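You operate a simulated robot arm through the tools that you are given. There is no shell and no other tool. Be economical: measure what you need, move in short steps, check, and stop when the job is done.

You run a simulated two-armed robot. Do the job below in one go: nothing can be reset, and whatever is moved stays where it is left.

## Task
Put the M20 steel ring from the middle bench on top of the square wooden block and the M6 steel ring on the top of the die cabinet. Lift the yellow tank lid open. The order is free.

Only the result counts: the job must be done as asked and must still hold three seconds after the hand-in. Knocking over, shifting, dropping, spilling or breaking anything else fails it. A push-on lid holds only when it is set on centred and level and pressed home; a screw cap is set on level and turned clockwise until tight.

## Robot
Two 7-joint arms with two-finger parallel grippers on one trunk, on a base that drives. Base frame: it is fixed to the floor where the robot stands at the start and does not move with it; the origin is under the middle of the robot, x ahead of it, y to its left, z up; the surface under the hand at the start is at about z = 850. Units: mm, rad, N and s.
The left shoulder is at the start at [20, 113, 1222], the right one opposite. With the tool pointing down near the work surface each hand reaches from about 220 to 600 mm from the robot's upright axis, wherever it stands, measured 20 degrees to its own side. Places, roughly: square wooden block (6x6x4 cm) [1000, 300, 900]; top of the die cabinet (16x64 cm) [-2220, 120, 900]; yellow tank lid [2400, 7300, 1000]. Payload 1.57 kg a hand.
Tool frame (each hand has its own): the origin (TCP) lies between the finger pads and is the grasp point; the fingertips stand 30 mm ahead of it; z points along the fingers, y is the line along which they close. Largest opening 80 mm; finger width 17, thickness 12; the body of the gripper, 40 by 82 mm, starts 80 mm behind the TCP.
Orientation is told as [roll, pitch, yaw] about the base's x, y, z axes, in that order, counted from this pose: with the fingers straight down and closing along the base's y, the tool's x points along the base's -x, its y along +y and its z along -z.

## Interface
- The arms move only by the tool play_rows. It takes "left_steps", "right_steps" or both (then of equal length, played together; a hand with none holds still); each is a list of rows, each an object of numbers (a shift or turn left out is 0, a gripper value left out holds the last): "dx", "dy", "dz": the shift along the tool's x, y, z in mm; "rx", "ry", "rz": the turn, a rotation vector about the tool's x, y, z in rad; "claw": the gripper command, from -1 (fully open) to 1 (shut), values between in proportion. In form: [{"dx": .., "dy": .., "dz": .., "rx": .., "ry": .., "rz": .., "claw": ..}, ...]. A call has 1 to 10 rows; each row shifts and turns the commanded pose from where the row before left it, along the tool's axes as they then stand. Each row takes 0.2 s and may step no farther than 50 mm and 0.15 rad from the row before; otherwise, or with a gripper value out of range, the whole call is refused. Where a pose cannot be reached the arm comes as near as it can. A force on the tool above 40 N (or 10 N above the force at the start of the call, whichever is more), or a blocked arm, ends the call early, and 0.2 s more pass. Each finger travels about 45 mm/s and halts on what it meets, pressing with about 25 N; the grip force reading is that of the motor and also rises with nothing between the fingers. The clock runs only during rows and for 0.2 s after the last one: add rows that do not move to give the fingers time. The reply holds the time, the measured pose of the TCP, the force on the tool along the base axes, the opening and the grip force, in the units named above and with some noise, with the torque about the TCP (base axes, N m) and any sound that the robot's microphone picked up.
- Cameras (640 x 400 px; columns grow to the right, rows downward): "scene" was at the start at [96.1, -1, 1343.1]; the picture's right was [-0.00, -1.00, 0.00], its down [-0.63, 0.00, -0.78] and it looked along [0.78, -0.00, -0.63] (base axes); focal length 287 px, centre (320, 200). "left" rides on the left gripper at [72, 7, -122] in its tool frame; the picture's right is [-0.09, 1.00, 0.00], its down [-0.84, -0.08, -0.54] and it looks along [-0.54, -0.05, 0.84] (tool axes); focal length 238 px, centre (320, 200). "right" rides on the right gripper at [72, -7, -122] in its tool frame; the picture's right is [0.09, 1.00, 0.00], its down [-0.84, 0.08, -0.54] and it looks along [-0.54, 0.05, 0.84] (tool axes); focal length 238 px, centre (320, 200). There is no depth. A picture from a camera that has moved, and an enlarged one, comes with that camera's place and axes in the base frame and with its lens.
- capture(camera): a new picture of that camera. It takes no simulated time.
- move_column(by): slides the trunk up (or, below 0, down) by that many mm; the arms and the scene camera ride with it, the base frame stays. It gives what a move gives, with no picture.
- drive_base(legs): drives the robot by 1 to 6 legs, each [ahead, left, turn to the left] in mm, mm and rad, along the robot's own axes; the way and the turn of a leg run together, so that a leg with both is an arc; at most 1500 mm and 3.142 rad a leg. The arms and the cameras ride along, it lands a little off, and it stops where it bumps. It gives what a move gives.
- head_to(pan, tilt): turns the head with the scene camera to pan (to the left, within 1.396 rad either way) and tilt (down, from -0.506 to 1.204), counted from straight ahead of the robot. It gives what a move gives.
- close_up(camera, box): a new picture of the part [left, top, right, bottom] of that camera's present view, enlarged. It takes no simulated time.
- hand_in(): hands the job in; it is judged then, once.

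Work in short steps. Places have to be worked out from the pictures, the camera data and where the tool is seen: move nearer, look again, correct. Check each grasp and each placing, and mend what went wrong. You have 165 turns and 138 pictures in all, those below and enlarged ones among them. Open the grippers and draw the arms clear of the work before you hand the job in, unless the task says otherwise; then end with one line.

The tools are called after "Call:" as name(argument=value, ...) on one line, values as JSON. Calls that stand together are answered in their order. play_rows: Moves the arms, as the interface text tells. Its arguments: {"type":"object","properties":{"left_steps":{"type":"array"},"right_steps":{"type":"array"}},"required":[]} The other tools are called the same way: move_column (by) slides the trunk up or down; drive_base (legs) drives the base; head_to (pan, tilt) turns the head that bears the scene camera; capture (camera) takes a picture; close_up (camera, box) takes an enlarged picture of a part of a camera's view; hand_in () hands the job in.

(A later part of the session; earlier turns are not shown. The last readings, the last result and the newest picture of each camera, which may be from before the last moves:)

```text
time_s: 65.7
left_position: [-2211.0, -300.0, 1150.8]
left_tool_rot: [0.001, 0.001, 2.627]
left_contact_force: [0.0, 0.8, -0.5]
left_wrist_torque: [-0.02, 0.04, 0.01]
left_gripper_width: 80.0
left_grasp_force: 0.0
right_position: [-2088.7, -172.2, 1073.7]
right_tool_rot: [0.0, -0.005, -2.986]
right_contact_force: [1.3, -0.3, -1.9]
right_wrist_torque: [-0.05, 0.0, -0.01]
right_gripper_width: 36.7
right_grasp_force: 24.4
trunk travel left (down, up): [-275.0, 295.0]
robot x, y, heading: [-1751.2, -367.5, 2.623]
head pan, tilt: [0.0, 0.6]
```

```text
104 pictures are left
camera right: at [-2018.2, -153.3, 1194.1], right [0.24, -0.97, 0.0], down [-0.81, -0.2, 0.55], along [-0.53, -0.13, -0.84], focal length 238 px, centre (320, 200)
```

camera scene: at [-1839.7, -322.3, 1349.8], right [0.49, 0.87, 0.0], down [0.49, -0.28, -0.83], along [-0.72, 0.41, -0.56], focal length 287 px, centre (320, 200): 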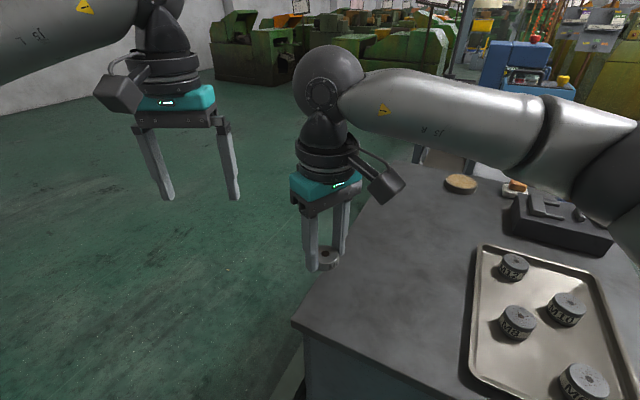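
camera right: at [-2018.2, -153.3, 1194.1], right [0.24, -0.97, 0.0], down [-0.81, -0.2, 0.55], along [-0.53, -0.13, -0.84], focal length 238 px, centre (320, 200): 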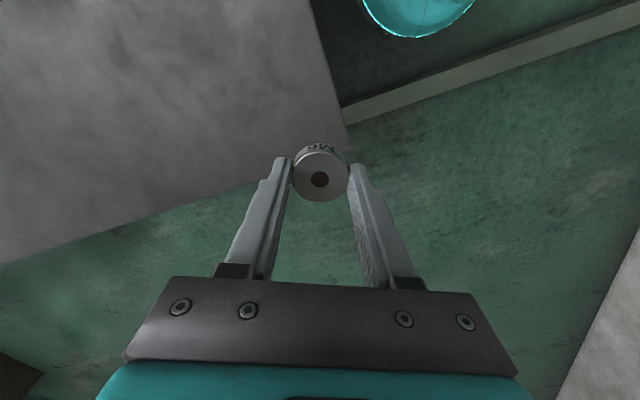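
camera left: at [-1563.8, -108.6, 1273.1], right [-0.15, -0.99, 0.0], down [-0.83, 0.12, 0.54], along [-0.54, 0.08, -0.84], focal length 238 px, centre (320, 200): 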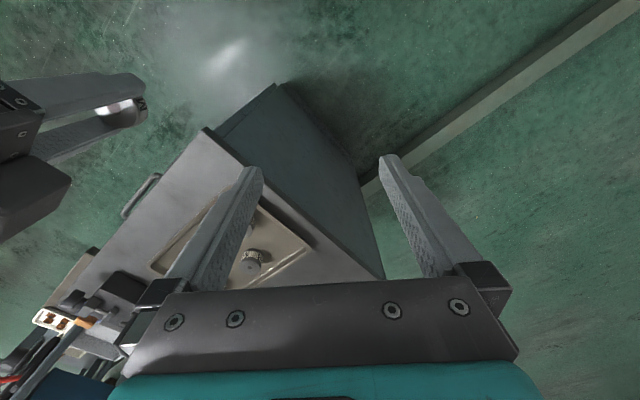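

The back strip is clear; its corner is at (-2116, -221). I'll carry the ring to about (-2133, -30), staying high.

Call:
play_rows(right_steps=[{"dx": -3, "dy": -20}, {"dx": -4, "dy": -25}, {"dx": -4, "dy": -30}, {"dx": -4, "dy": -30}, {"dx": -4, "dy": -25}, {"dx": -3, "dy": -17}, {}])

Call:
capture(camera="right")

Call:
capture(camera="scene")

```text
time_s: 67.3
left_position: [-2211.9, -300.3, 1150.3]
left_tool_rot: [0.001, -0.001, 2.628]
left_contact_force: [-0.6, 0.5, -0.7]
left_wrist_torque: [0.0, 0.0, -0.01]
left_gripper_width: 80.1
left_grasp_force: 0.0
right_position: [-2132.3, -30.4, 1073.3]
right_tool_rot: [0.001, -0.004, -2.985]
right_contact_force: [1.0, -0.7, -0.8]
right_wrist_torque: [0.0, 0.0, -0.01]
right_gripper_width: 37.0
right_grasp_force: 24.8
trunk travel left (down, up): [-275.0, 295.0]
robot x, y, heading: [-1758.5, -370.5, 2.627]
head pan, tilt: [0.0, 0.6]
```

```text
103 pictures are left
camera right: at [-2063.0, -12.0, 1194.6], right [0.24, -0.97, 0.0], down [-0.81, -0.21, 0.55], along [-0.53, -0.13, -0.84], focal length 238 px, centre (320, 200)
```

right: 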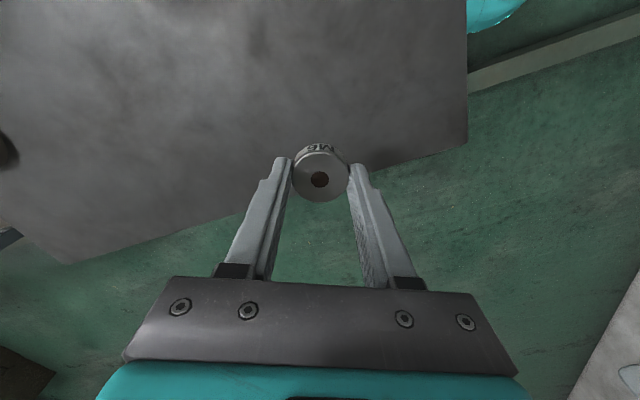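

```text
102 pictures are left
camera scene: at [-1839.7, -322.5, 1349.8], right [0.49, 0.87, 0.0], down [0.49, -0.28, -0.83], along [-0.72, 0.41, -0.56], focal length 287 px, centre (320, 200)
```

scene: 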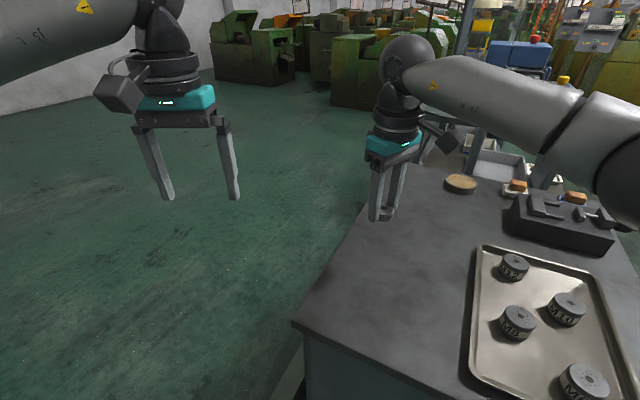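

The vertical below the ring falls on the free strip, about 60–90 mm in from the back edge. I'll descend to just above contact.

Call:
play_rows(right_steps=[{"dz": 20}, {"dz": 30}, {"dz": 30}, {"dz": 30}, {"dz": 15}, {"dz": 6}, {}])

Call:
capture(camera="right")

```text
time_s: 68.9
left_position: [-2212.6, -300.4, 1150.1]
left_tool_rot: [0.0, -0.001, 2.629]
left_contact_force: [-0.2, 0.2, 0.6]
left_wrist_torque: [-0.05, 0.02, 0.01]
left_gripper_width: 80.0
left_grasp_force: 0.0
right_position: [-2133.3, -31.0, 941.9]
right_tool_rot: [0.0, -0.002, -2.987]
right_contact_force: [-1.1, -0.3, -1.6]
right_wrist_torque: [-0.01, 0.01, -0.01]
right_gripper_width: 36.5
right_grasp_force: 25.6
trunk travel left (down, up): [-275.0, 295.0]
robot x, y, heading: [-1757.5, -371.6, 2.626]
head pan, tilt: [0.0, 0.6]
```

```text
101 pictures are left
camera right: at [-2063.7, -11.8, 1063.9], right [0.24, -0.97, 0.0], down [-0.81, -0.21, 0.55], along [-0.53, -0.13, -0.84], focal length 238 px, centre (320, 200)
```

right: 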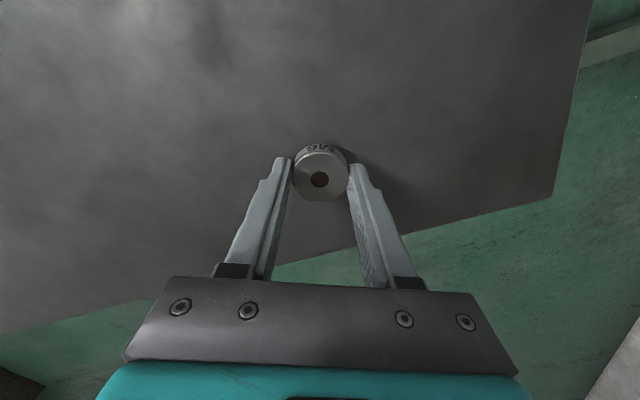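

The ring is just above the top and well inside the edge. I'll lower in 1–2 mm steps and watch the force.

Call:
play_rows(right_steps=[{"dz": 3}, {"dz": 2}, {"dz": 2}, {"dz": 1}, {"dz": 1}, {}])

```text
time_s: 70.3
left_position: [-2212.2, -300.1, 1150.2]
left_tool_rot: [0.0, 0.0, 2.628]
left_contact_force: [0.3, 0.6, -0.1]
left_wrist_torque: [0.04, -0.02, -0.05]
left_gripper_width: 79.8
left_grasp_force: 0.1
right_position: [-2132.4, -29.3, 933.0]
right_tool_rot: [0.001, -0.005, -2.988]
right_contact_force: [0.3, -0.7, -0.8]
right_wrist_torque: [-0.02, 0.03, -0.02]
right_gripper_width: 36.8
right_grasp_force: 25.2
trunk travel left (down, up): [-275.0, 295.0]
robot x, y, heading: [-1752.7, -372.1, 2.629]
head pan, tilt: [0.0, 0.6]
```

No contact yet, so I'll continue by millimetres.

Call:
play_rows(right_steps=[{"dz": 1}, {}, {"dz": 1}, {}, {"dz": 1}, {}])

Call:
close_up(camera="right", box=[240, 110, 400, 230])

```text
time_s: 71.7
left_position: [-2212.1, -301.2, 1151.5]
left_tool_rot: [0.001, -0.002, 2.629]
left_contact_force: [0.0, 0.1, 0.2]
left_wrist_torque: [0.0, 0.03, 0.0]
left_gripper_width: 80.1
left_grasp_force: 0.1
right_position: [-2134.2, -29.7, 931.1]
right_tool_rot: [-0.002, -0.004, -2.988]
right_contact_force: [1.9, 1.2, 9.5]
right_wrist_torque: [0.0, -0.1, 0.06]
right_gripper_width: 36.5
right_grasp_force: 25.3
trunk travel left (down, up): [-275.0, 295.0]
robot x, y, heading: [-1755.0, -373.2, 2.628]
head pan, tilt: [0.0, 0.6]
```

```text
3.33 times, centred on (320, 170) of right
camera zoom: at [-2062.9, -11.9, 1052.6], right [0.24, -0.97, 0.0], down [-0.81, -0.2, 0.55], along [-0.53, -0.13, -0.84], focal length 794 px, centre (320, 300)
```

zoom: 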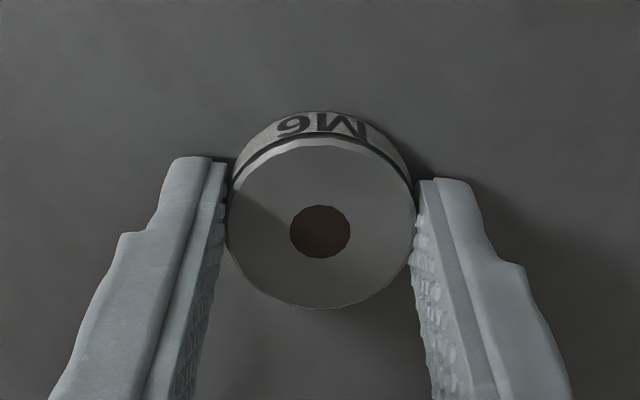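

Contact shows as 9.5 N upward, so the ring is seated. I'll open, rise straight up and look.

Call:
play_rows(right_steps=[{"claw": 0}, {"claw": -0.4}, {"claw": -0.4}, {"claw": -0.4}, {"dz": -20}, {"dz": -40}, {"dz": -40}, {"dz": -40}, {}])

Call:
capture(camera="right")

Call:
capture(camera="scene")

```text
time_s: 73.7
left_position: [-2212.0, -301.1, 1149.8]
left_tool_rot: [-0.002, -0.001, 2.628]
left_contact_force: [0.0, -0.2, -0.1]
left_wrist_torque: [0.04, 0.03, 0.0]
left_gripper_width: 79.7
left_grasp_force: 0.0
right_position: [-2133.2, -31.7, 1071.7]
right_tool_rot: [0.002, -0.003, -2.986]
right_contact_force: [-0.2, 0.2, 0.3]
right_wrist_torque: [0.02, 0.02, 0.0]
right_gripper_width: 56.0
right_grasp_force: 0.1
trunk travel left (down, up): [-275.0, 295.0]
robot x, y, heading: [-1753.0, -367.1, 2.63]
head pan, tilt: [0.0, 0.6]
```

```text
99 pictures are left
camera right: at [-2063.7, -12.6, 1194.0], right [0.24, -0.97, 0.0], down [-0.81, -0.2, 0.55], along [-0.53, -0.13, -0.84], focal length 238 px, centre (320, 200)
```

right: 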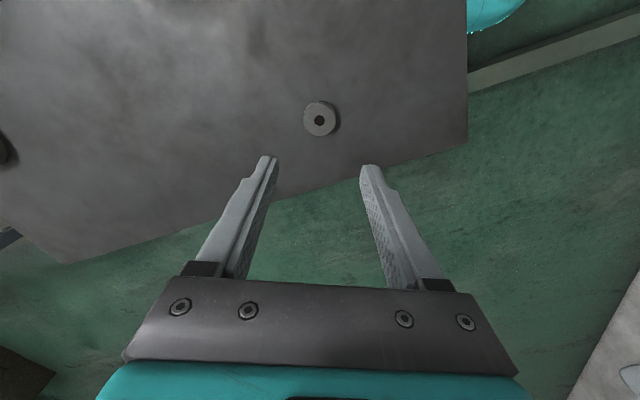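

```text
98 pictures are left
camera scene: at [-1839.8, -322.4, 1349.8], right [0.49, 0.87, 0.0], down [0.49, -0.28, -0.83], along [-0.72, 0.41, -0.57], focal length 287 px, centre (320, 200)
```

scene: 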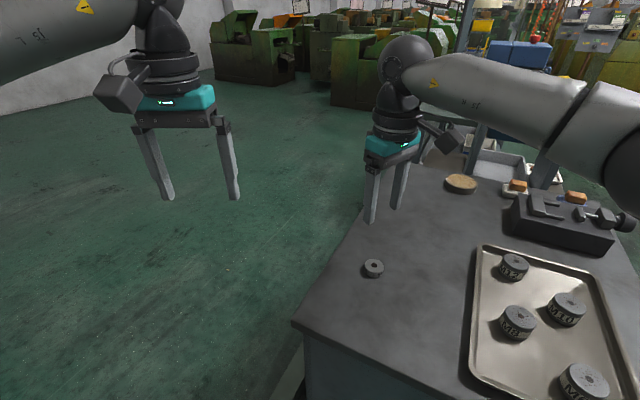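

The M6 ring is set on the cabinet top. I'll retreat the way I came and head for the long left side of the bench, raising the right hand first.

Call:
play_rows(right_steps=[{"dz": -40}, {"dz": -40}, {}])

Call:
drive_base(legs=[[0, 0, 0.45], [-280, -50, 0], [-262, -388, 0], [0, 0, -2.62]])

Call:
capture(camera="scene")

```text
time_s: 74.5
left_position: [-2212.9, -301.5, 1149.7]
left_tool_rot: [0.001, 0.0, 2.627]
left_contact_force: [-0.4, 0.6, 0.7]
left_wrist_torque: [0.01, 0.0, -0.02]
left_gripper_width: 80.1
left_grasp_force: 0.0
right_position: [-2116.3, -19.7, 1131.3]
right_tool_rot: [-0.001, -0.006, -2.988]
right_contact_force: [0.3, -0.2, -0.1]
right_wrist_torque: [-0.01, 0.01, -0.01]
right_gripper_width: 56.0
right_grasp_force: 0.0
right hand out of reach, approached as far as the arm can: row 2
trunk travel left (down, up): [-275.0, 295.0]
robot x, y, heading: [-1753.4, -370.4, 2.627]
head pan, tilt: [0.0, 0.6]
```

```text
time_s: 86.4
left_position: [-854.6, 361.7, 1150.4]
left_tool_rot: [0.001, 0.0, 0.436]
left_contact_force: [-0.6, 0.3, -0.5]
left_wrist_torque: [0.03, 0.03, 0.0]
left_gripper_width: 80.1
left_grasp_force: 0.0
right_position: [-680.7, 120.8, 1129.8]
right_tool_rot: [0.001, -0.005, 1.109]
right_contact_force: [-1.2, -0.5, -0.6]
right_wrist_torque: [-0.02, 0.02, -0.01]
right_gripper_width: 56.0
right_grasp_force: 0.0
trunk travel left (down, up): [-275.0, 295.0]
robot x, y, heading: [-1176.2, 29.4, 0.437]
head pan, tilt: [0.0, 0.6]
```

```text
97 pictures are left
camera scene: at [-1086.6, 70.0, 1349.8], right [0.42, -0.91, 0.0], down [-0.51, -0.24, -0.83], along [0.75, 0.35, -0.56], focal length 287 px, centre (320, 200)
```

scene: 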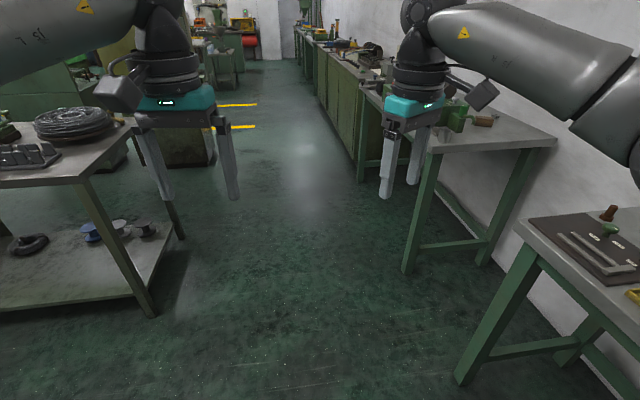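

The aisle is open, with the middle bench on the right. I'll drive along it to abreast of the machine, turn to face the bench, and look.

Call:
drive_base(legs=[[0, 0, 0.04], [1155, 0, 0], [427, -40, 0], [0, 0, -1.46]])

Call:
capture(camera="scene")

```text
time_s: 98.5
left_position: [625.1, 463.9, 1150.7]
left_tool_rot: [0.001, -0.001, -0.978]
left_contact_force: [-0.3, 0.2, -0.7]
left_wrist_torque: [0.0, 0.03, 0.0]
left_gripper_width: 80.1
left_grasp_force: 0.0
right_position: [412.4, 255.1, 1129.6]
right_tool_rot: [0.002, -0.004, -0.31]
right_contact_force: [0.0, -0.5, -0.1]
right_wrist_torque: [-0.03, 0.01, -0.04]
right_gripper_width: 56.0
right_grasp_force: 0.0
trunk travel left (down, up): [-275.0, 295.0]
robot x, y, heading: [246.5, 728.9, -0.981]
head pan, tilt: [0.0, 0.6]
```

```text
96 pictures are left
camera scene: at [301.6, 647.6, 1349.8], right [-0.83, -0.56, 0.0], down [-0.31, 0.47, -0.83], along [0.46, -0.69, -0.56], focal length 287 px, centre (320, 200)
```

scene: 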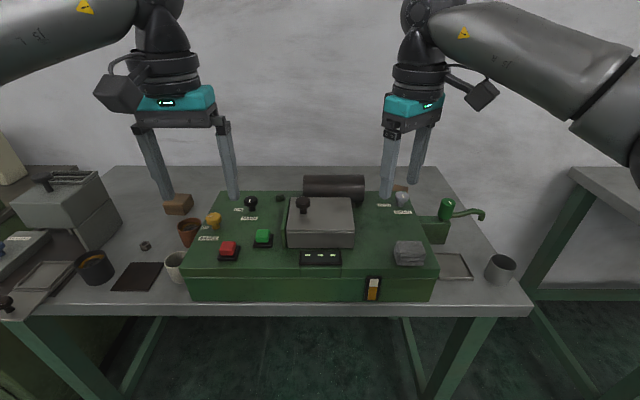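

The block sits at about (1004, 317). I'll enlarge the hidden ring behind the machine, the block, and the extra ring at the left.

Call:
close_up(camera="scene", box=[260, 185, 300, 210])

Call:
close_up(camera="scene", box=[120, 180, 220, 260])

Call:
capture(camera="left")

```text
16.00 times, centred on (280, 198) of scene
camera zoom: at [301.6, 647.6, 1349.8], right [-0.83, -0.56, 0.0], down [-0.31, 0.47, -0.83], along [0.46, -0.69, -0.56], focal length 4585 px, centre (960, 240)
```

zoom: 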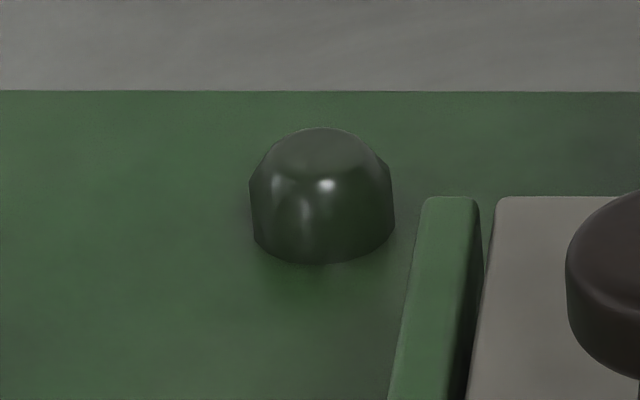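

```text
5.00 times, centred on (170, 220) of scene
camera zoom: at [301.6, 647.6, 1349.8], right [-0.83, -0.56, 0.0], down [-0.31, 0.47, -0.83], along [0.46, -0.69, -0.56], focal length 1433 px, centre (1070, 100)
```

zoom: 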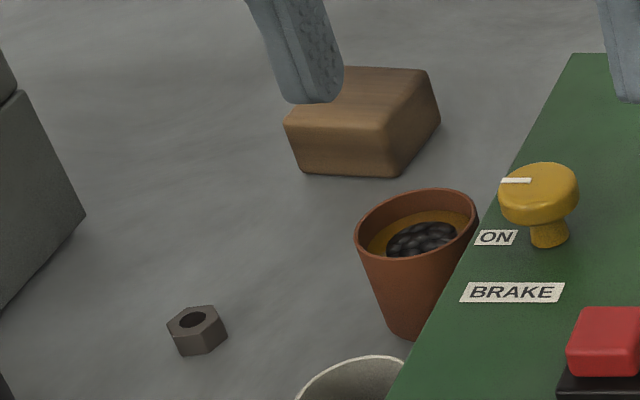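

```text
93 pictures are left
camera left: at [590.1, 527.0, 1273.1], right [0.88, 0.48, 0.0], down [0.4, -0.74, 0.54], along [0.26, -0.48, -0.84], focal length 238 px, centre (320, 200)
```

left: 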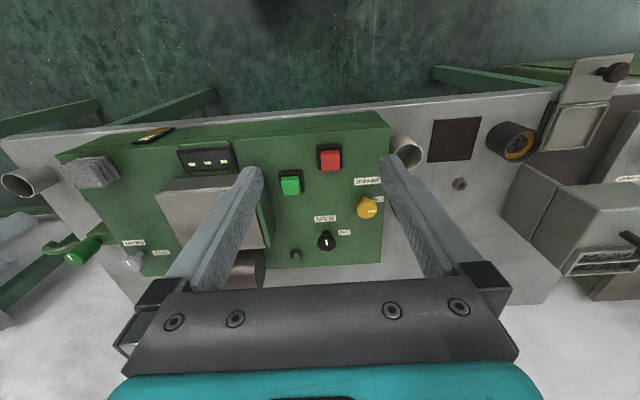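

The M20 is hidden behind the machine from here. I'll drive closer so the left hand can look from above.

Call:
drive_base(legs=[[210, 0, 0]])

Call:
capture(camera="left")

Call:
capture(camera="scene")

```text
time_s: 100.2
left_position: [743.2, 287.3, 1150.4]
left_tool_rot: [0.001, -0.001, -0.98]
left_contact_force: [0.5, -0.5, 0.2]
left_wrist_torque: [0.03, 0.02, -0.01]
left_gripper_width: 80.0
left_grasp_force: 0.0
right_position: [530.5, 80.5, 1129.8]
right_tool_rot: [0.001, -0.005, -0.31]
right_contact_force: [0.4, -0.6, 0.3]
right_wrist_torque: [0.0, -0.01, 0.03]
right_gripper_width: 56.1
right_grasp_force: 0.2
trunk travel left (down, up): [-275.0, 295.0]
robot x, y, heading: [361.9, 552.0, -0.977]
head pan, tilt: [0.0, 0.6]
```

```text
92 pictures are left
camera left: at [708.3, 351.0, 1272.9], right [0.88, 0.48, 0.0], down [0.4, -0.74, 0.54], along [0.26, -0.48, -0.84], focal length 238 px, centre (320, 200)
```

left: 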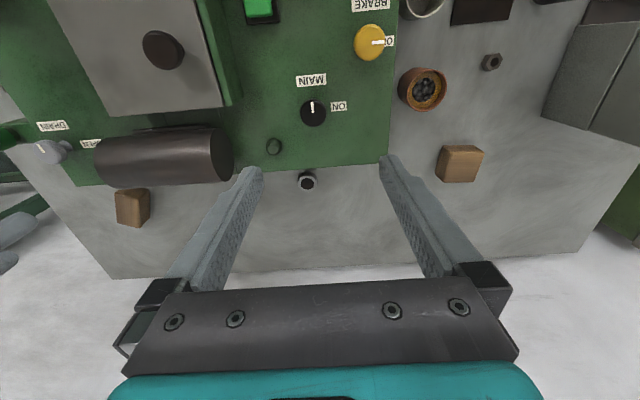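

```text
91 pictures are left
camera scene: at [419.9, 471.5, 1349.7], right [-0.83, -0.56, 0.0], down [-0.32, 0.47, -0.82], along [0.46, -0.69, -0.57], focal length 287 px, centre (320, 200)
```

scene: 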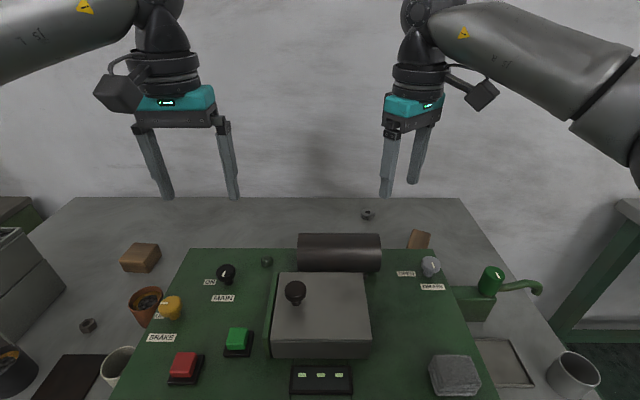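

The M20 is at about (791, 144), 60 mm beyond the machine's back edge. That is at the limit of reach, so I'll drive another 70 mm closer and move the hand above it.

Call:
drive_base(legs=[[70, 0, 0]])

```text
time_s: 101.2
left_position: [782.0, 230.0, 1149.4]
left_tool_rot: [0.0, 0.002, -0.978]
left_contact_force: [0.4, 0.1, -0.1]
left_wrist_torque: [0.06, 0.01, 0.01]
left_gripper_width: 80.0
left_grasp_force: 0.0
right_position: [569.8, 21.1, 1129.7]
right_tool_rot: [-0.001, -0.006, -0.312]
right_contact_force: [0.2, -0.4, 0.2]
right_wrist_torque: [0.01, 0.0, 0.01]
right_gripper_width: 55.9
right_grasp_force: 0.1
trunk travel left (down, up): [-275.0, 295.0]
robot x, y, heading: [402.8, 494.0, -0.983]
head pan, tilt: [0.0, 0.6]
```

No bump. I'll shift the left hand over the ring while descending to 1000.

Call:
play_rows(left_steps=[{"dx": -25, "dy": -13.4}, {"dx": -25, "dy": -13.4}, {"dx": -26, "dy": -13.4}, {"dz": 40}, {"dz": 40}, {"dz": 40}, {"dz": 30, "claw": -0.5}, {}])

Call:
capture(camera="left")

```text
time_s: 103.0
left_position: [791.2, 143.8, 1001.0]
left_tool_rot: [0.0, 0.0, -0.977]
left_contact_force: [-0.7, 0.0, 0.0]
left_wrist_torque: [-0.01, -0.04, 0.02]
left_gripper_width: 60.0
left_grasp_force: 0.0
right_position: [569.9, 20.0, 1130.9]
right_tool_rot: [-0.003, -0.005, -0.309]
right_contact_force: [-0.6, -0.2, 0.3]
right_wrist_torque: [-0.01, -0.01, 0.01]
right_gripper_width: 55.9
right_grasp_force: 0.0
trunk travel left (down, up): [-275.0, 295.0]
robot x, y, heading: [401.0, 497.9, -0.98]
head pan, tilt: [0.0, 0.6]
```

```text
90 pictures are left
camera left: at [756.1, 207.5, 1123.1], right [0.88, 0.48, 0.0], down [0.4, -0.74, 0.54], along [0.26, -0.48, -0.84], focal length 238 px, centre (320, 200)
```

left: 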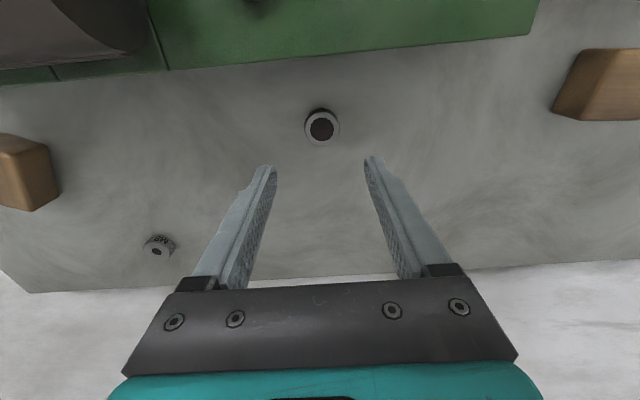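

The ring is centred under the hand to within 3 mm, with good clearance to the machine. I'll descend to 900 and recheck.

Call:
play_rows(left_steps=[{"dx": -2.3, "dy": 1.4, "dz": 35}, {"dz": 35}, {"dz": 30}, {}])

Call:
capture(camera="left")

Call:
close_up(camera="left", box=[240, 110, 400, 230])

```text
time_s: 104.0
left_position: [795.6, 144.2, 898.4]
left_tool_rot: [0.0, -0.002, -0.979]
left_contact_force: [0.4, 0.2, 0.4]
left_wrist_torque: [0.02, -0.02, -0.02]
left_gripper_width: 60.0
left_grasp_force: 0.1
right_position: [569.6, 21.0, 1130.3]
right_tool_rot: [-0.002, -0.005, -0.31]
right_contact_force: [0.2, 0.6, -0.2]
right_wrist_torque: [0.0, 0.0, 0.01]
right_gripper_width: 55.9
right_grasp_force: 0.1
trunk travel left (down, up): [-275.0, 295.0]
robot x, y, heading: [403.9, 500.0, -0.98]
head pan, tilt: [0.0, 0.6]
```

```text
89 pictures are left
camera left: at [759.7, 207.5, 1022.1], right [0.88, 0.48, 0.0], down [0.4, -0.74, 0.54], along [0.26, -0.48, -0.84], focal length 238 px, centre (320, 200)
```

left: 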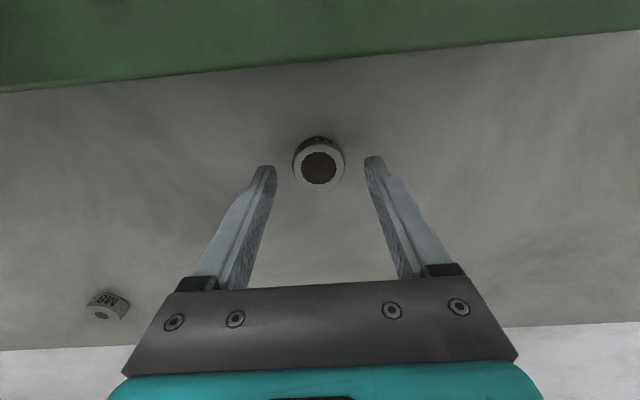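

```text
3.33 times, centred on (320, 170) of left
camera zoom: at [759.7, 207.5, 1022.1], right [0.88, 0.48, 0.0], down [0.4, -0.74, 0.54], along [0.26, -0.48, -0.84], focal length 794 px, centre (320, 300)
```

zoom: 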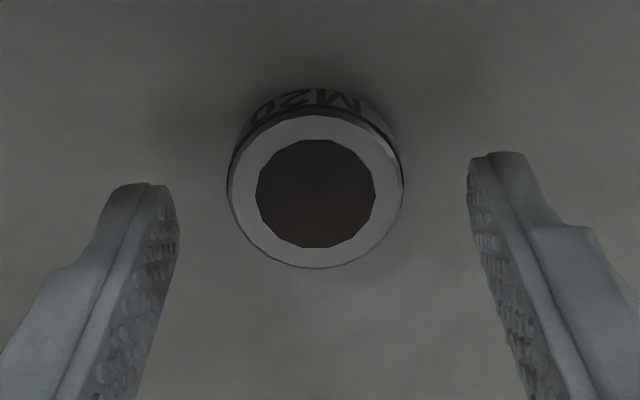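

It is marked M20. I'll make a slight correction, descend to 882, close and wait.

Call:
play_rows(left_steps=[{"dx": -1.7, "dy": -0.8, "dz": 10}, {"dz": 7}, {}, {"claw": 1}, {"claw": 1}, {"claw": 1}, {"claw": 1}, {"claw": 1}])

```text
time_s: 105.8
left_position: [794.7, 140.7, 882.8]
left_tool_rot: [0.001, 0.0, -0.98]
left_contact_force: [-0.6, -0.1, -0.5]
left_wrist_torque: [-0.01, -0.02, 0.01]
left_gripper_width: 36.8
left_grasp_force: 24.9
right_position: [570.5, 22.9, 1129.9]
right_tool_rot: [-0.003, -0.004, -0.311]
right_contact_force: [0.5, -0.2, -1.0]
right_wrist_torque: [-0.03, 0.0, 0.01]
right_gripper_width: 56.0
right_grasp_force: 0.0
trunk travel left (down, up): [-275.0, 295.0]
robot x, y, heading: [402.6, 493.0, -0.981]
head pan, tilt: [0.0, 0.6]
```

Gripped at 36.8 mm. Lifting slowly.

Call:
play_rows(left_steps=[{"dz": -3}, {"dz": -4}, {"dz": -6}, {"dz": -10}, {"dz": -12}, {"dz": -15}, {"dz": -15}, {"dz": -15}, {"dz": -15}, {"dz": -10}])

Call:
capture(camera="left")

```text
time_s: 108.0
left_position: [792.5, 142.1, 989.5]
left_tool_rot: [0.0, 0.001, -0.979]
left_contact_force: [-0.2, 1.3, -0.4]
left_wrist_torque: [0.01, 0.0, 0.01]
left_gripper_width: 36.7
left_grasp_force: 24.8
right_position: [570.1, 21.6, 1131.7]
right_tool_rot: [-0.001, -0.004, -0.312]
right_contact_force: [0.0, 0.1, 0.2]
right_wrist_torque: [-0.02, 0.0, -0.01]
right_gripper_width: 56.3
right_grasp_force: 0.0
trunk travel left (down, up): [-275.0, 295.0]
robot x, y, heading: [402.9, 495.2, -0.982]
head pan, tilt: [0.0, 0.6]
```

```text
87 pictures are left
camera left: at [758.4, 204.6, 1111.9], right [0.88, 0.48, 0.0], down [0.4, -0.74, 0.54], along [0.26, -0.48, -0.84], focal length 238 px, centre (320, 200)
```

left: 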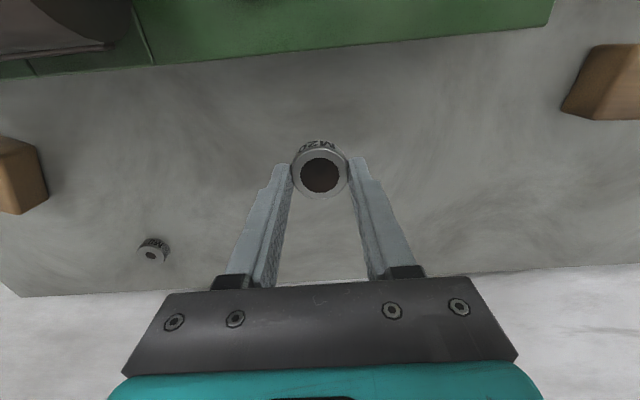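

The M20 is held. I'll raise it more, then slide the base about 100 mm to the left so the block comes within reach.

Call:
play_rows(left_steps=[{"dz": -12}, {"dz": -15}, {"dz": -15}, {"dz": -15}, {}])

Call:
drive_base(legs=[[0, 100, 0]])

Call:
capture(camera="left")

Call:
capture(camera="scene")

```text
time_s: 109.2
left_position: [792.6, 140.8, 1045.1]
left_tool_rot: [0.001, 0.0, -0.979]
left_contact_force: [-0.6, -0.4, -1.2]
left_wrist_torque: [0.0, -0.01, 0.0]
left_gripper_width: 36.8
left_grasp_force: 24.7
right_position: [570.3, 21.8, 1131.8]
right_tool_rot: [-0.002, -0.007, -0.311]
right_contact_force: [-0.1, -1.3, -0.6]
right_wrist_torque: [0.04, 0.0, 0.03]
right_gripper_width: 56.0
right_grasp_force: 0.0
trunk travel left (down, up): [-275.0, 295.0]
robot x, y, heading: [405.4, 495.4, -0.978]
head pan, tilt: [0.0, 0.6]
```

```text
time_s: 110.3
left_position: [876.1, 198.1, 1044.7]
left_tool_rot: [-0.001, 0.0, -0.977]
left_contact_force: [0.1, -0.3, -1.6]
left_wrist_torque: [-0.05, 0.0, 0.03]
left_gripper_width: 36.9
left_grasp_force: 24.8
right_position: [653.1, 76.5, 1130.4]
right_tool_rot: [-0.001, -0.006, -0.31]
right_contact_force: [0.6, 0.8, 0.1]
right_wrist_torque: [-0.03, 0.04, -0.02]
right_gripper_width: 56.3
right_grasp_force: 0.1
trunk travel left (down, up): [-275.0, 295.0]
robot x, y, heading: [482.6, 548.8, -0.978]
head pan, tilt: [0.0, 0.6]
```

```text
86 pictures are left
camera left: at [841.0, 260.7, 1167.9], right [0.88, 0.48, 0.0], down [0.4, -0.74, 0.54], along [0.26, -0.48, -0.84], focal length 238 px, centre (320, 200)
```

left: 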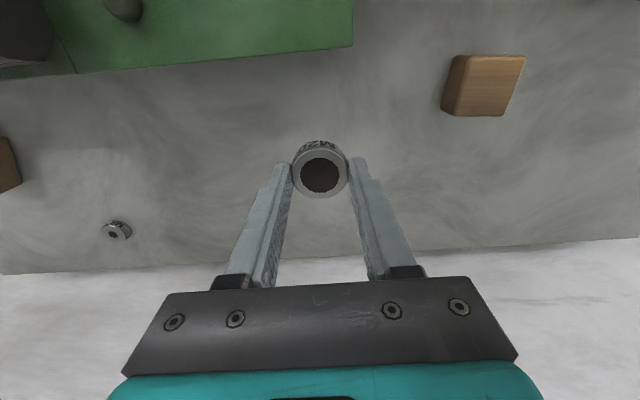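

```text
85 pictures are left
camera scene: at [541.3, 469.1, 1349.8], right [-0.83, -0.56, 0.0], down [-0.32, 0.47, -0.83], along [0.46, -0.68, -0.56], focal length 287 px, centre (320, 200)
```

scene: 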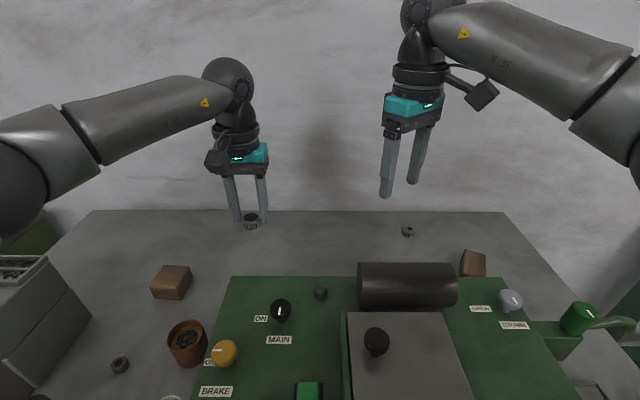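

The block top is near (1010, 316). I'll carry the ring over it at the present height and look again.

Call:
play_rows(left_steps=[{"dx": 3, "dy": 20}, {"dx": 4, "dy": 28}, {"dx": 4, "dy": 28}, {"dx": 4, "dy": 28}, {"dx": 4, "dy": 28}, {"dx": 3, "dy": 25}, {"dx": 1, "dy": 20}, {}])

Call:
capture(camera="left")

Call:
capture(camera="scene")

```text
time_s: 112.1
left_position: [1009.1, 316.3, 1046.1]
left_tool_rot: [0.001, 0.0, -0.977]
left_contact_force: [0.2, 0.0, -0.3]
left_wrist_torque: [0.01, 0.0, -0.01]
left_gripper_width: 36.6
left_grasp_force: 25.7
right_position: [652.9, 76.4, 1129.0]
right_tool_rot: [0.0, -0.005, -0.31]
right_contact_force: [-0.3, -0.2, -0.5]
right_wrist_torque: [-0.03, 0.03, 0.03]
right_gripper_width: 56.1
right_grasp_force: 0.0
trunk travel left (down, up): [-275.0, 295.0]
robot x, y, heading: [483.8, 553.1, -0.975]
head pan, tilt: [0.0, 0.6]
```

```text
84 pictures are left
camera left: at [974.2, 378.3, 1167.7], right [0.88, 0.48, 0.0], down [0.4, -0.74, 0.54], along [0.26, -0.48, -0.84], focal length 238 px, centre (320, 200)
```

left: 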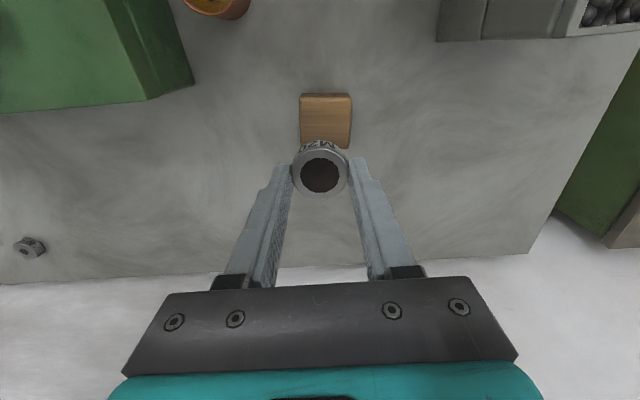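

```text
83 pictures are left
camera scene: at [540.3, 468.4, 1349.8], right [-0.83, -0.56, 0.0], down [-0.32, 0.47, -0.83], along [0.46, -0.68, -0.57], focal length 287 px, centre (320, 200)
```

scene: 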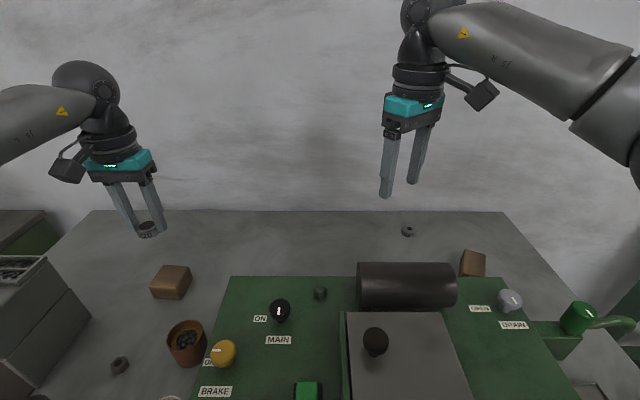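

The block top centre works out at about (1016, 315). I'll shift and descend to about 945 for a closer look.

Call:
play_rows(left_steps=[{"dx": -4.7, "dy": 5.2}, {"dz": 20}, {"dz": 25}, {"dz": 25}, {"dz": 20}, {"dz": 8}, {}])

Call:
capture(camera="left")

Call:
close_up(camera="scene", box=[100, 200, 240, 310])

```text
time_s: 113.7
left_position: [1015.8, 314.7, 947.8]
left_tool_rot: [0.0, -0.001, -0.978]
left_contact_force: [0.2, 0.2, -1.0]
left_wrist_torque: [0.02, 0.0, -0.01]
left_gripper_width: 36.8
left_grasp_force: 25.1
right_position: [651.6, 76.9, 1130.0]
right_tool_rot: [-0.001, -0.006, -0.31]
right_contact_force: [0.3, 0.5, -0.5]
right_wrist_torque: [-0.01, 0.02, 0.02]
right_gripper_width: 55.9
right_grasp_force: 0.2
trunk travel left (down, up): [-275.0, 295.0]
robot x, y, heading: [483.4, 555.1, -0.981]
head pan, tilt: [0.0, 0.6]
```

```text
82 pictures are left
camera left: at [981.0, 377.6, 1070.3], right [0.88, 0.48, 0.0], down [0.4, -0.74, 0.54], along [0.26, -0.48, -0.84], focal length 238 px, centre (320, 200)
```

left: 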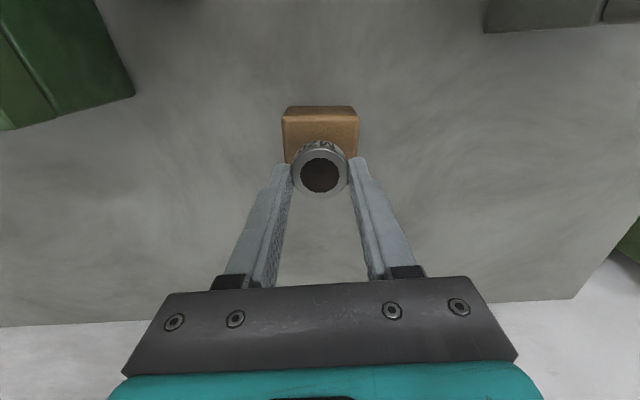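

```text
3.64 times, centred on (170, 255) of scene
camera zoom: at [540.4, 468.5, 1349.8], right [-0.83, -0.56, 0.0], down [-0.32, 0.47, -0.83], along [0.46, -0.68, -0.56], focal length 1042 px, centre (866, 0)
```

zoom: 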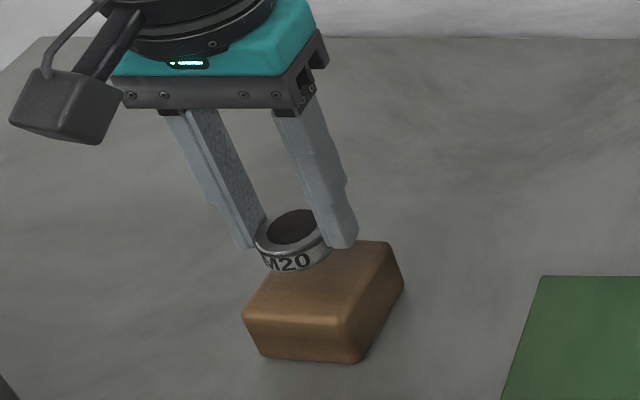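

The ring lies over the block's centre within about 2 mm. I'll lower it to just above contact, then go by millimetres.

Call:
play_rows(left_steps=[{"dx": -1, "dz": 8}, {"dz": 8}, {"dz": 4}, {"dz": 1}, {"dz": 1}, {}, {"dz": 1}, {}])

```text
time_s: 115.5
left_position: [1015.6, 313.0, 924.6]
left_tool_rot: [0.0, 0.0, -0.977]
left_contact_force: [0.5, -0.6, -1.4]
left_wrist_torque: [-0.03, -0.02, 0.01]
left_gripper_width: 37.0
left_grasp_force: 25.1
right_position: [652.6, 76.5, 1130.1]
right_tool_rot: [-0.003, -0.006, -0.31]
right_contact_force: [-0.9, 0.0, -0.4]
right_wrist_torque: [-0.01, -0.02, 0.0]
right_gripper_width: 56.1
right_grasp_force: 0.1
trunk travel left (down, up): [-275.0, 295.0]
robot x, y, heading: [484.8, 551.0, -0.98]
head pan, tilt: [0.0, 0.6]
```

No contact yet at 924.6, so I'll continue by single millimetres.

Call:
play_rows(left_steps=[{"dz": 1}, {}, {"dz": 1}, {}, {"dz": 0.7}, {}])

Call:
close_up(camera="scene", box=[100, 200, 240, 310])

```text
time_s: 116.9
left_position: [1017.5, 313.7, 923.5]
left_tool_rot: [0.001, -0.003, -0.976]
left_contact_force: [-1.3, 2.4, 12.8]
left_wrist_torque: [0.15, 0.1, -0.01]
left_gripper_width: 36.6
left_grasp_force: 25.0
right_position: [652.0, 76.8, 1130.7]
right_tool_rot: [-0.002, -0.008, -0.308]
right_contact_force: [-0.9, 0.1, 0.1]
right_wrist_torque: [0.02, 0.01, 0.0]
right_gripper_width: 56.1
right_grasp_force: 0.2
trunk travel left (down, up): [-275.0, 295.0]
robot x, y, heading: [485.9, 549.1, -0.977]
head pan, tilt: [0.0, 0.6]
```

```text
3.64 times, centred on (170, 255) of scene
camera zoom: at [539.2, 469.3, 1350.0], right [-0.83, -0.56, 0.0], down [-0.31, 0.47, -0.83], along [0.46, -0.68, -0.56], focal length 1042 px, centre (866, 0)
```

zoom: 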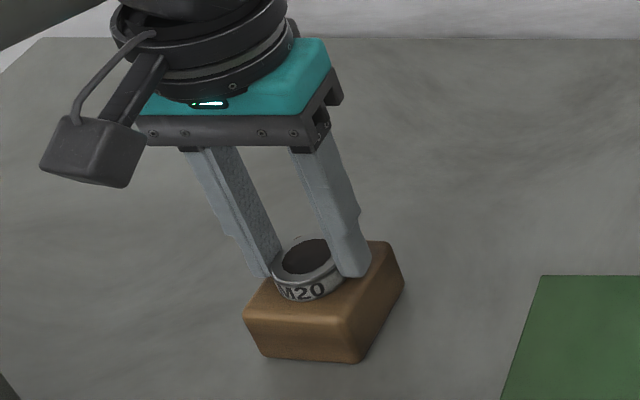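

The ring is seated (12.8 N) with room all round. I'll release and rise straight up.

Call:
play_rows(left_steps=[{"dz": -0.6}, {"claw": 0}, {"claw": -0.4}, {"claw": -0.4}, {"claw": -0.4}, {"dz": -15}, {"dz": -40}, {"dz": -40}, {"dz": -40}, {}])

Call:
capture(camera="left")

Call:
close_up(camera="scene", box=[100, 200, 240, 310])

```text
time_s: 119.1
left_position: [1017.3, 314.3, 1058.3]
left_tool_rot: [0.0, 0.001, -0.976]
left_contact_force: [-0.5, -0.1, -0.1]
left_wrist_torque: [-0.03, 0.01, -0.02]
left_gripper_width: 55.9
left_grasp_force: 0.1
right_position: [652.4, 77.4, 1130.3]
right_tool_rot: [-0.002, -0.005, -0.306]
right_contact_force: [-0.8, -0.3, 0.5]
right_wrist_torque: [0.0, -0.02, -0.02]
right_gripper_width: 55.9
right_grasp_force: 0.0
trunk travel left (down, up): [-275.0, 295.0]
robot x, y, heading: [483.6, 551.7, -0.983]
head pan, tilt: [0.0, 0.6]
```

```text
79 pictures are left
camera left: at [983.1, 377.8, 1181.7], right [0.88, 0.48, 0.0], down [0.4, -0.74, 0.54], along [0.26, -0.48, -0.84], focal length 238 px, centre (320, 200)
```

left: 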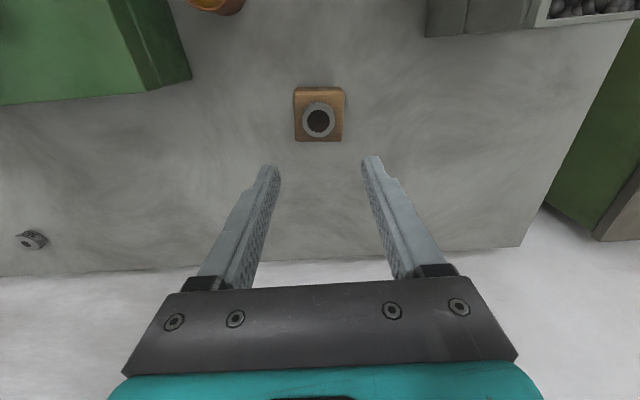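

```text
3.64 times, centred on (170, 255) of scene
camera zoom: at [540.4, 468.5, 1349.8], right [-0.83, -0.56, 0.0], down [-0.32, 0.47, -0.83], along [0.46, -0.68, -0.57], focal length 1042 px, centre (866, 0)
```

zoom: 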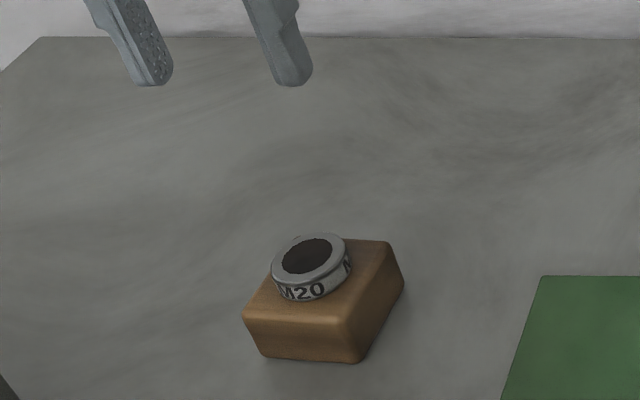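

The M20 sits flat and centred on the block. Next I'll back off from the bench, turn toward the tank at (2400, 7300) and look for obstacles.

Call:
play_rows(left_steps=[{"dz": -30}, {"dz": -30}, {}])

Call:
drive_base(legs=[[-360, 0, 0], [0, 0, 2.23]])

Call:
head_to(pan=0, tilt=0.25)

Call:
capture(camera="scene")

```text
time_s: 119.9
left_position: [1016.6, 313.7, 1118.2]
left_tool_rot: [0.001, 0.0, -0.978]
left_contact_force: [0.1, 0.4, -0.4]
left_wrist_torque: [0.0, 0.0, 0.0]
left_gripper_width: 56.0
left_grasp_force: 0.1
right_position: [652.6, 76.5, 1130.6]
right_tool_rot: [-0.001, -0.006, -0.309]
right_contact_force: [0.4, -0.2, 0.4]
right_wrist_torque: [0.03, -0.01, 0.0]
right_gripper_width: 56.2
right_grasp_force: 0.1
trunk travel left (down, up): [-275.0, 295.0]
robot x, y, heading: [482.9, 552.0, -0.977]
head pan, tilt: [0.0, 0.6]
```

```text
time_s: 127.6
left_position: [137.5, 1408.6, 1116.8]
left_tool_rot: [0.001, 0.0, 1.271]
left_contact_force: [0.5, 0.8, -0.5]
left_wrist_torque: [0.0, 0.02, 0.04]
left_gripper_width: 56.2
left_grasp_force: 0.1
right_position: [551.1, 1274.3, 1130.8]
right_tool_rot: [-0.001, -0.007, 1.937]
right_contact_force: [-0.7, -0.1, 0.0]
right_wrist_torque: [-0.04, 0.02, -0.01]
right_gripper_width: 55.8
right_grasp_force: 0.0
trunk travel left (down, up): [-275.0, 295.0]
robot x, y, heading: [284.4, 843.6, 1.269]
head pan, tilt: [0.0, 0.6]
```

```text
time_s: 128.4
left_position: [137.4, 1408.0, 1117.1]
left_tool_rot: [0.001, 0.001, 1.271]
left_contact_force: [-0.3, -0.6, 0.9]
left_wrist_torque: [0.0, -0.02, -0.01]
left_gripper_width: 56.1
left_grasp_force: 0.1
right_position: [550.9, 1273.7, 1131.1]
right_tool_rot: [-0.003, -0.007, 1.937]
right_contact_force: [-0.6, -0.6, 0.5]
right_wrist_torque: [0.01, -0.01, 0.02]
right_gripper_width: 55.9
right_grasp_force: 0.0
trunk travel left (down, up): [-275.0, 295.0]
robot x, y, heading: [282.3, 843.4, 1.272]
head pan, tilt: [0.0, 0.25]
```

```text
77 pictures are left
camera scene: at [316.8, 943.5, 1382.0], right [0.95, -0.3, 0.0], down [-0.07, -0.24, -0.97], along [0.29, 0.92, -0.25], focal length 287 px, centre (320, 200)
```

scene: 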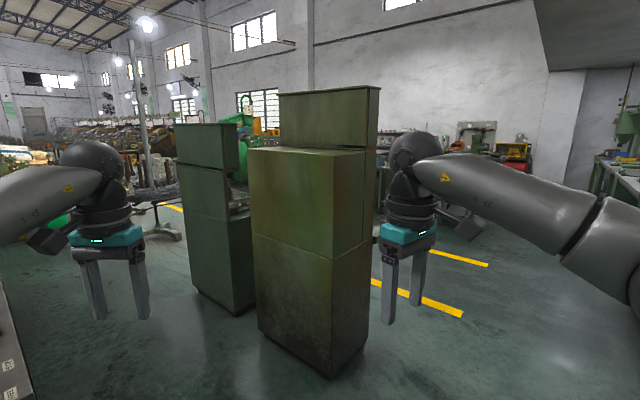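

The two tall cabinets block the straight way. I'll go round them on the right along the aisle to about (2000, 2200), then look again.

Call:
drive_base(legs=[[0, 0, -0.6], [1100, 0, 0], [1080, 0, 0], [0, 0, 0.8]])

Call:
capture(camera="scene")

```text
time_s: 142.8
left_position: [1735.1, 2691.1, 1118.5]
left_tool_rot: [0.001, 0.0, 1.455]
left_contact_force: [1.0, 0.7, 0.0]
left_wrist_torque: [-0.02, -0.01, 0.01]
left_gripper_width: 55.8
left_grasp_force: 0.1
right_position: [2167.1, 2635.6, 1131.0]
right_tool_rot: [-0.001, -0.007, 2.123]
right_contact_force: [0.3, 0.5, -0.5]
right_wrist_torque: [-0.02, 0.02, 0.01]
right_gripper_width: 56.0
right_grasp_force: 0.1
trunk travel left (down, up): [-275.0, 295.0]
robot x, y, heading: [1987.1, 2165.2, 1.456]
head pan, tilt: [0.0, 0.25]
```

```text
76 pictures are left
camera scene: at [1997.2, 2267.8, 1382.0], right [0.99, -0.12, 0.0], down [-0.03, -0.25, -0.97], along [0.11, 0.96, -0.25], focal length 287 px, centre (320, 200)
```

scene: 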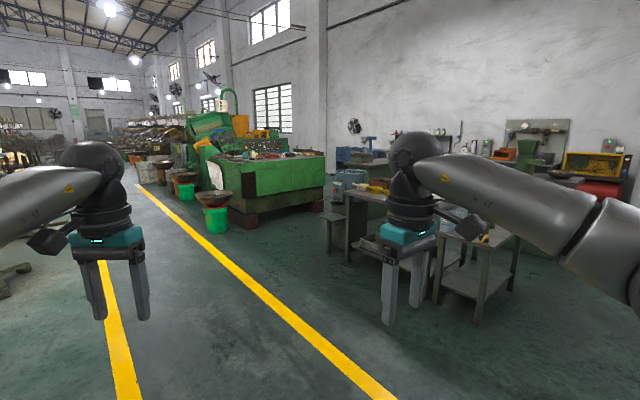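

The lid's given place projects to about (308, 148), at the green machine. I'll enlarge there.

Call:
close_up(camera="scene", box=[180, 110, 440, 240])

Call:
close_up(camera="scene", box=[280, 130, 380, 200])

```text
2.46 times, centred on (310, 175) of scene
camera zoom: at [1997.2, 2267.8, 1382.0], right [0.99, -0.12, 0.0], down [-0.03, -0.25, -0.97], along [0.11, 0.96, -0.25], focal length 705 px, centre (345, 262)
```

zoom: 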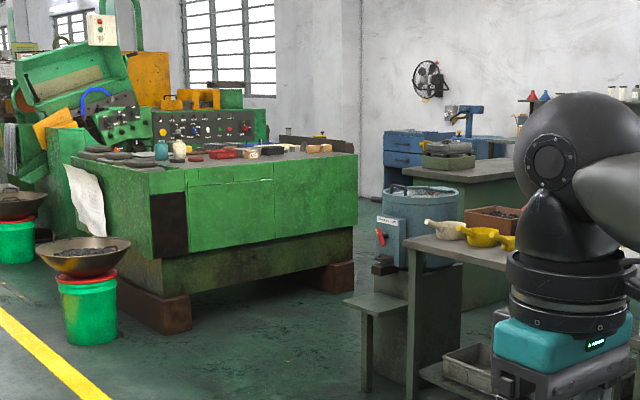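

```text
5.71 times, centred on (330, 165) of scene
camera zoom: at [1997.2, 2267.8, 1382.0], right [0.99, -0.12, 0.0], down [-0.03, -0.25, -0.97], along [0.11, 0.96, -0.25], focal length 1638 px, centre (263, 400)
```

zoom: 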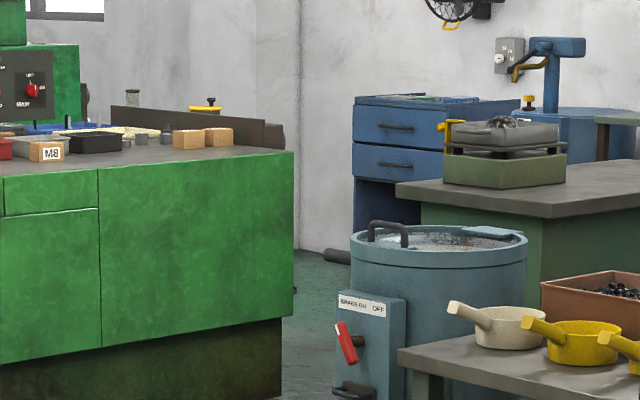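

A yellow lid with a black knob shows just behind the green machine's right end. I'll drive closer to about (2000, 4500) to see the gap.

Call:
drive_base(legs=[[0, 0, 0.12], [1200, 0, 0], [1150, 0, 0], [0, 0, -0.3]])

Call:
capture(camera="scene")

```text
time_s: 155.9
left_position: [1797.4, 5084.0, 1116.5]
left_tool_rot: [0.001, -0.001, 1.285]
left_contact_force: [0.1, -0.6, 0.1]
left_wrist_torque: [-0.05, -0.01, -0.04]
left_gripper_width: 56.0
left_grasp_force: 0.1
right_position: [2212.5, 4955.4, 1130.7]
right_tool_rot: [0.001, -0.004, 1.953]
right_contact_force: [0.3, -0.3, 0.2]
right_wrist_torque: [0.04, 0.04, -0.02]
right_gripper_width: 55.8
right_grasp_force: 0.0
trunk travel left (down, up): [-275.0, 295.0]
robot x, y, heading: [1955.0, 4521.0, 1.281]
head pan, tilt: [0.0, 0.25]
```

```text
73 pictures are left
camera scene: at [1983.3, 4621.0, 1382.0], right [0.96, -0.28, 0.0], down [-0.07, -0.24, -0.97], along [0.28, 0.93, -0.25], focal length 287 px, centre (320, 200)
```

scene: 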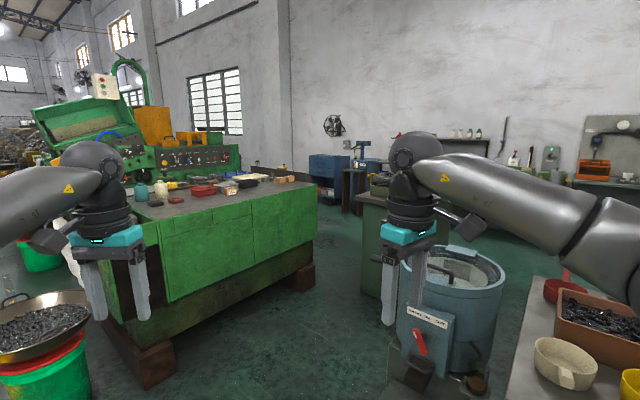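

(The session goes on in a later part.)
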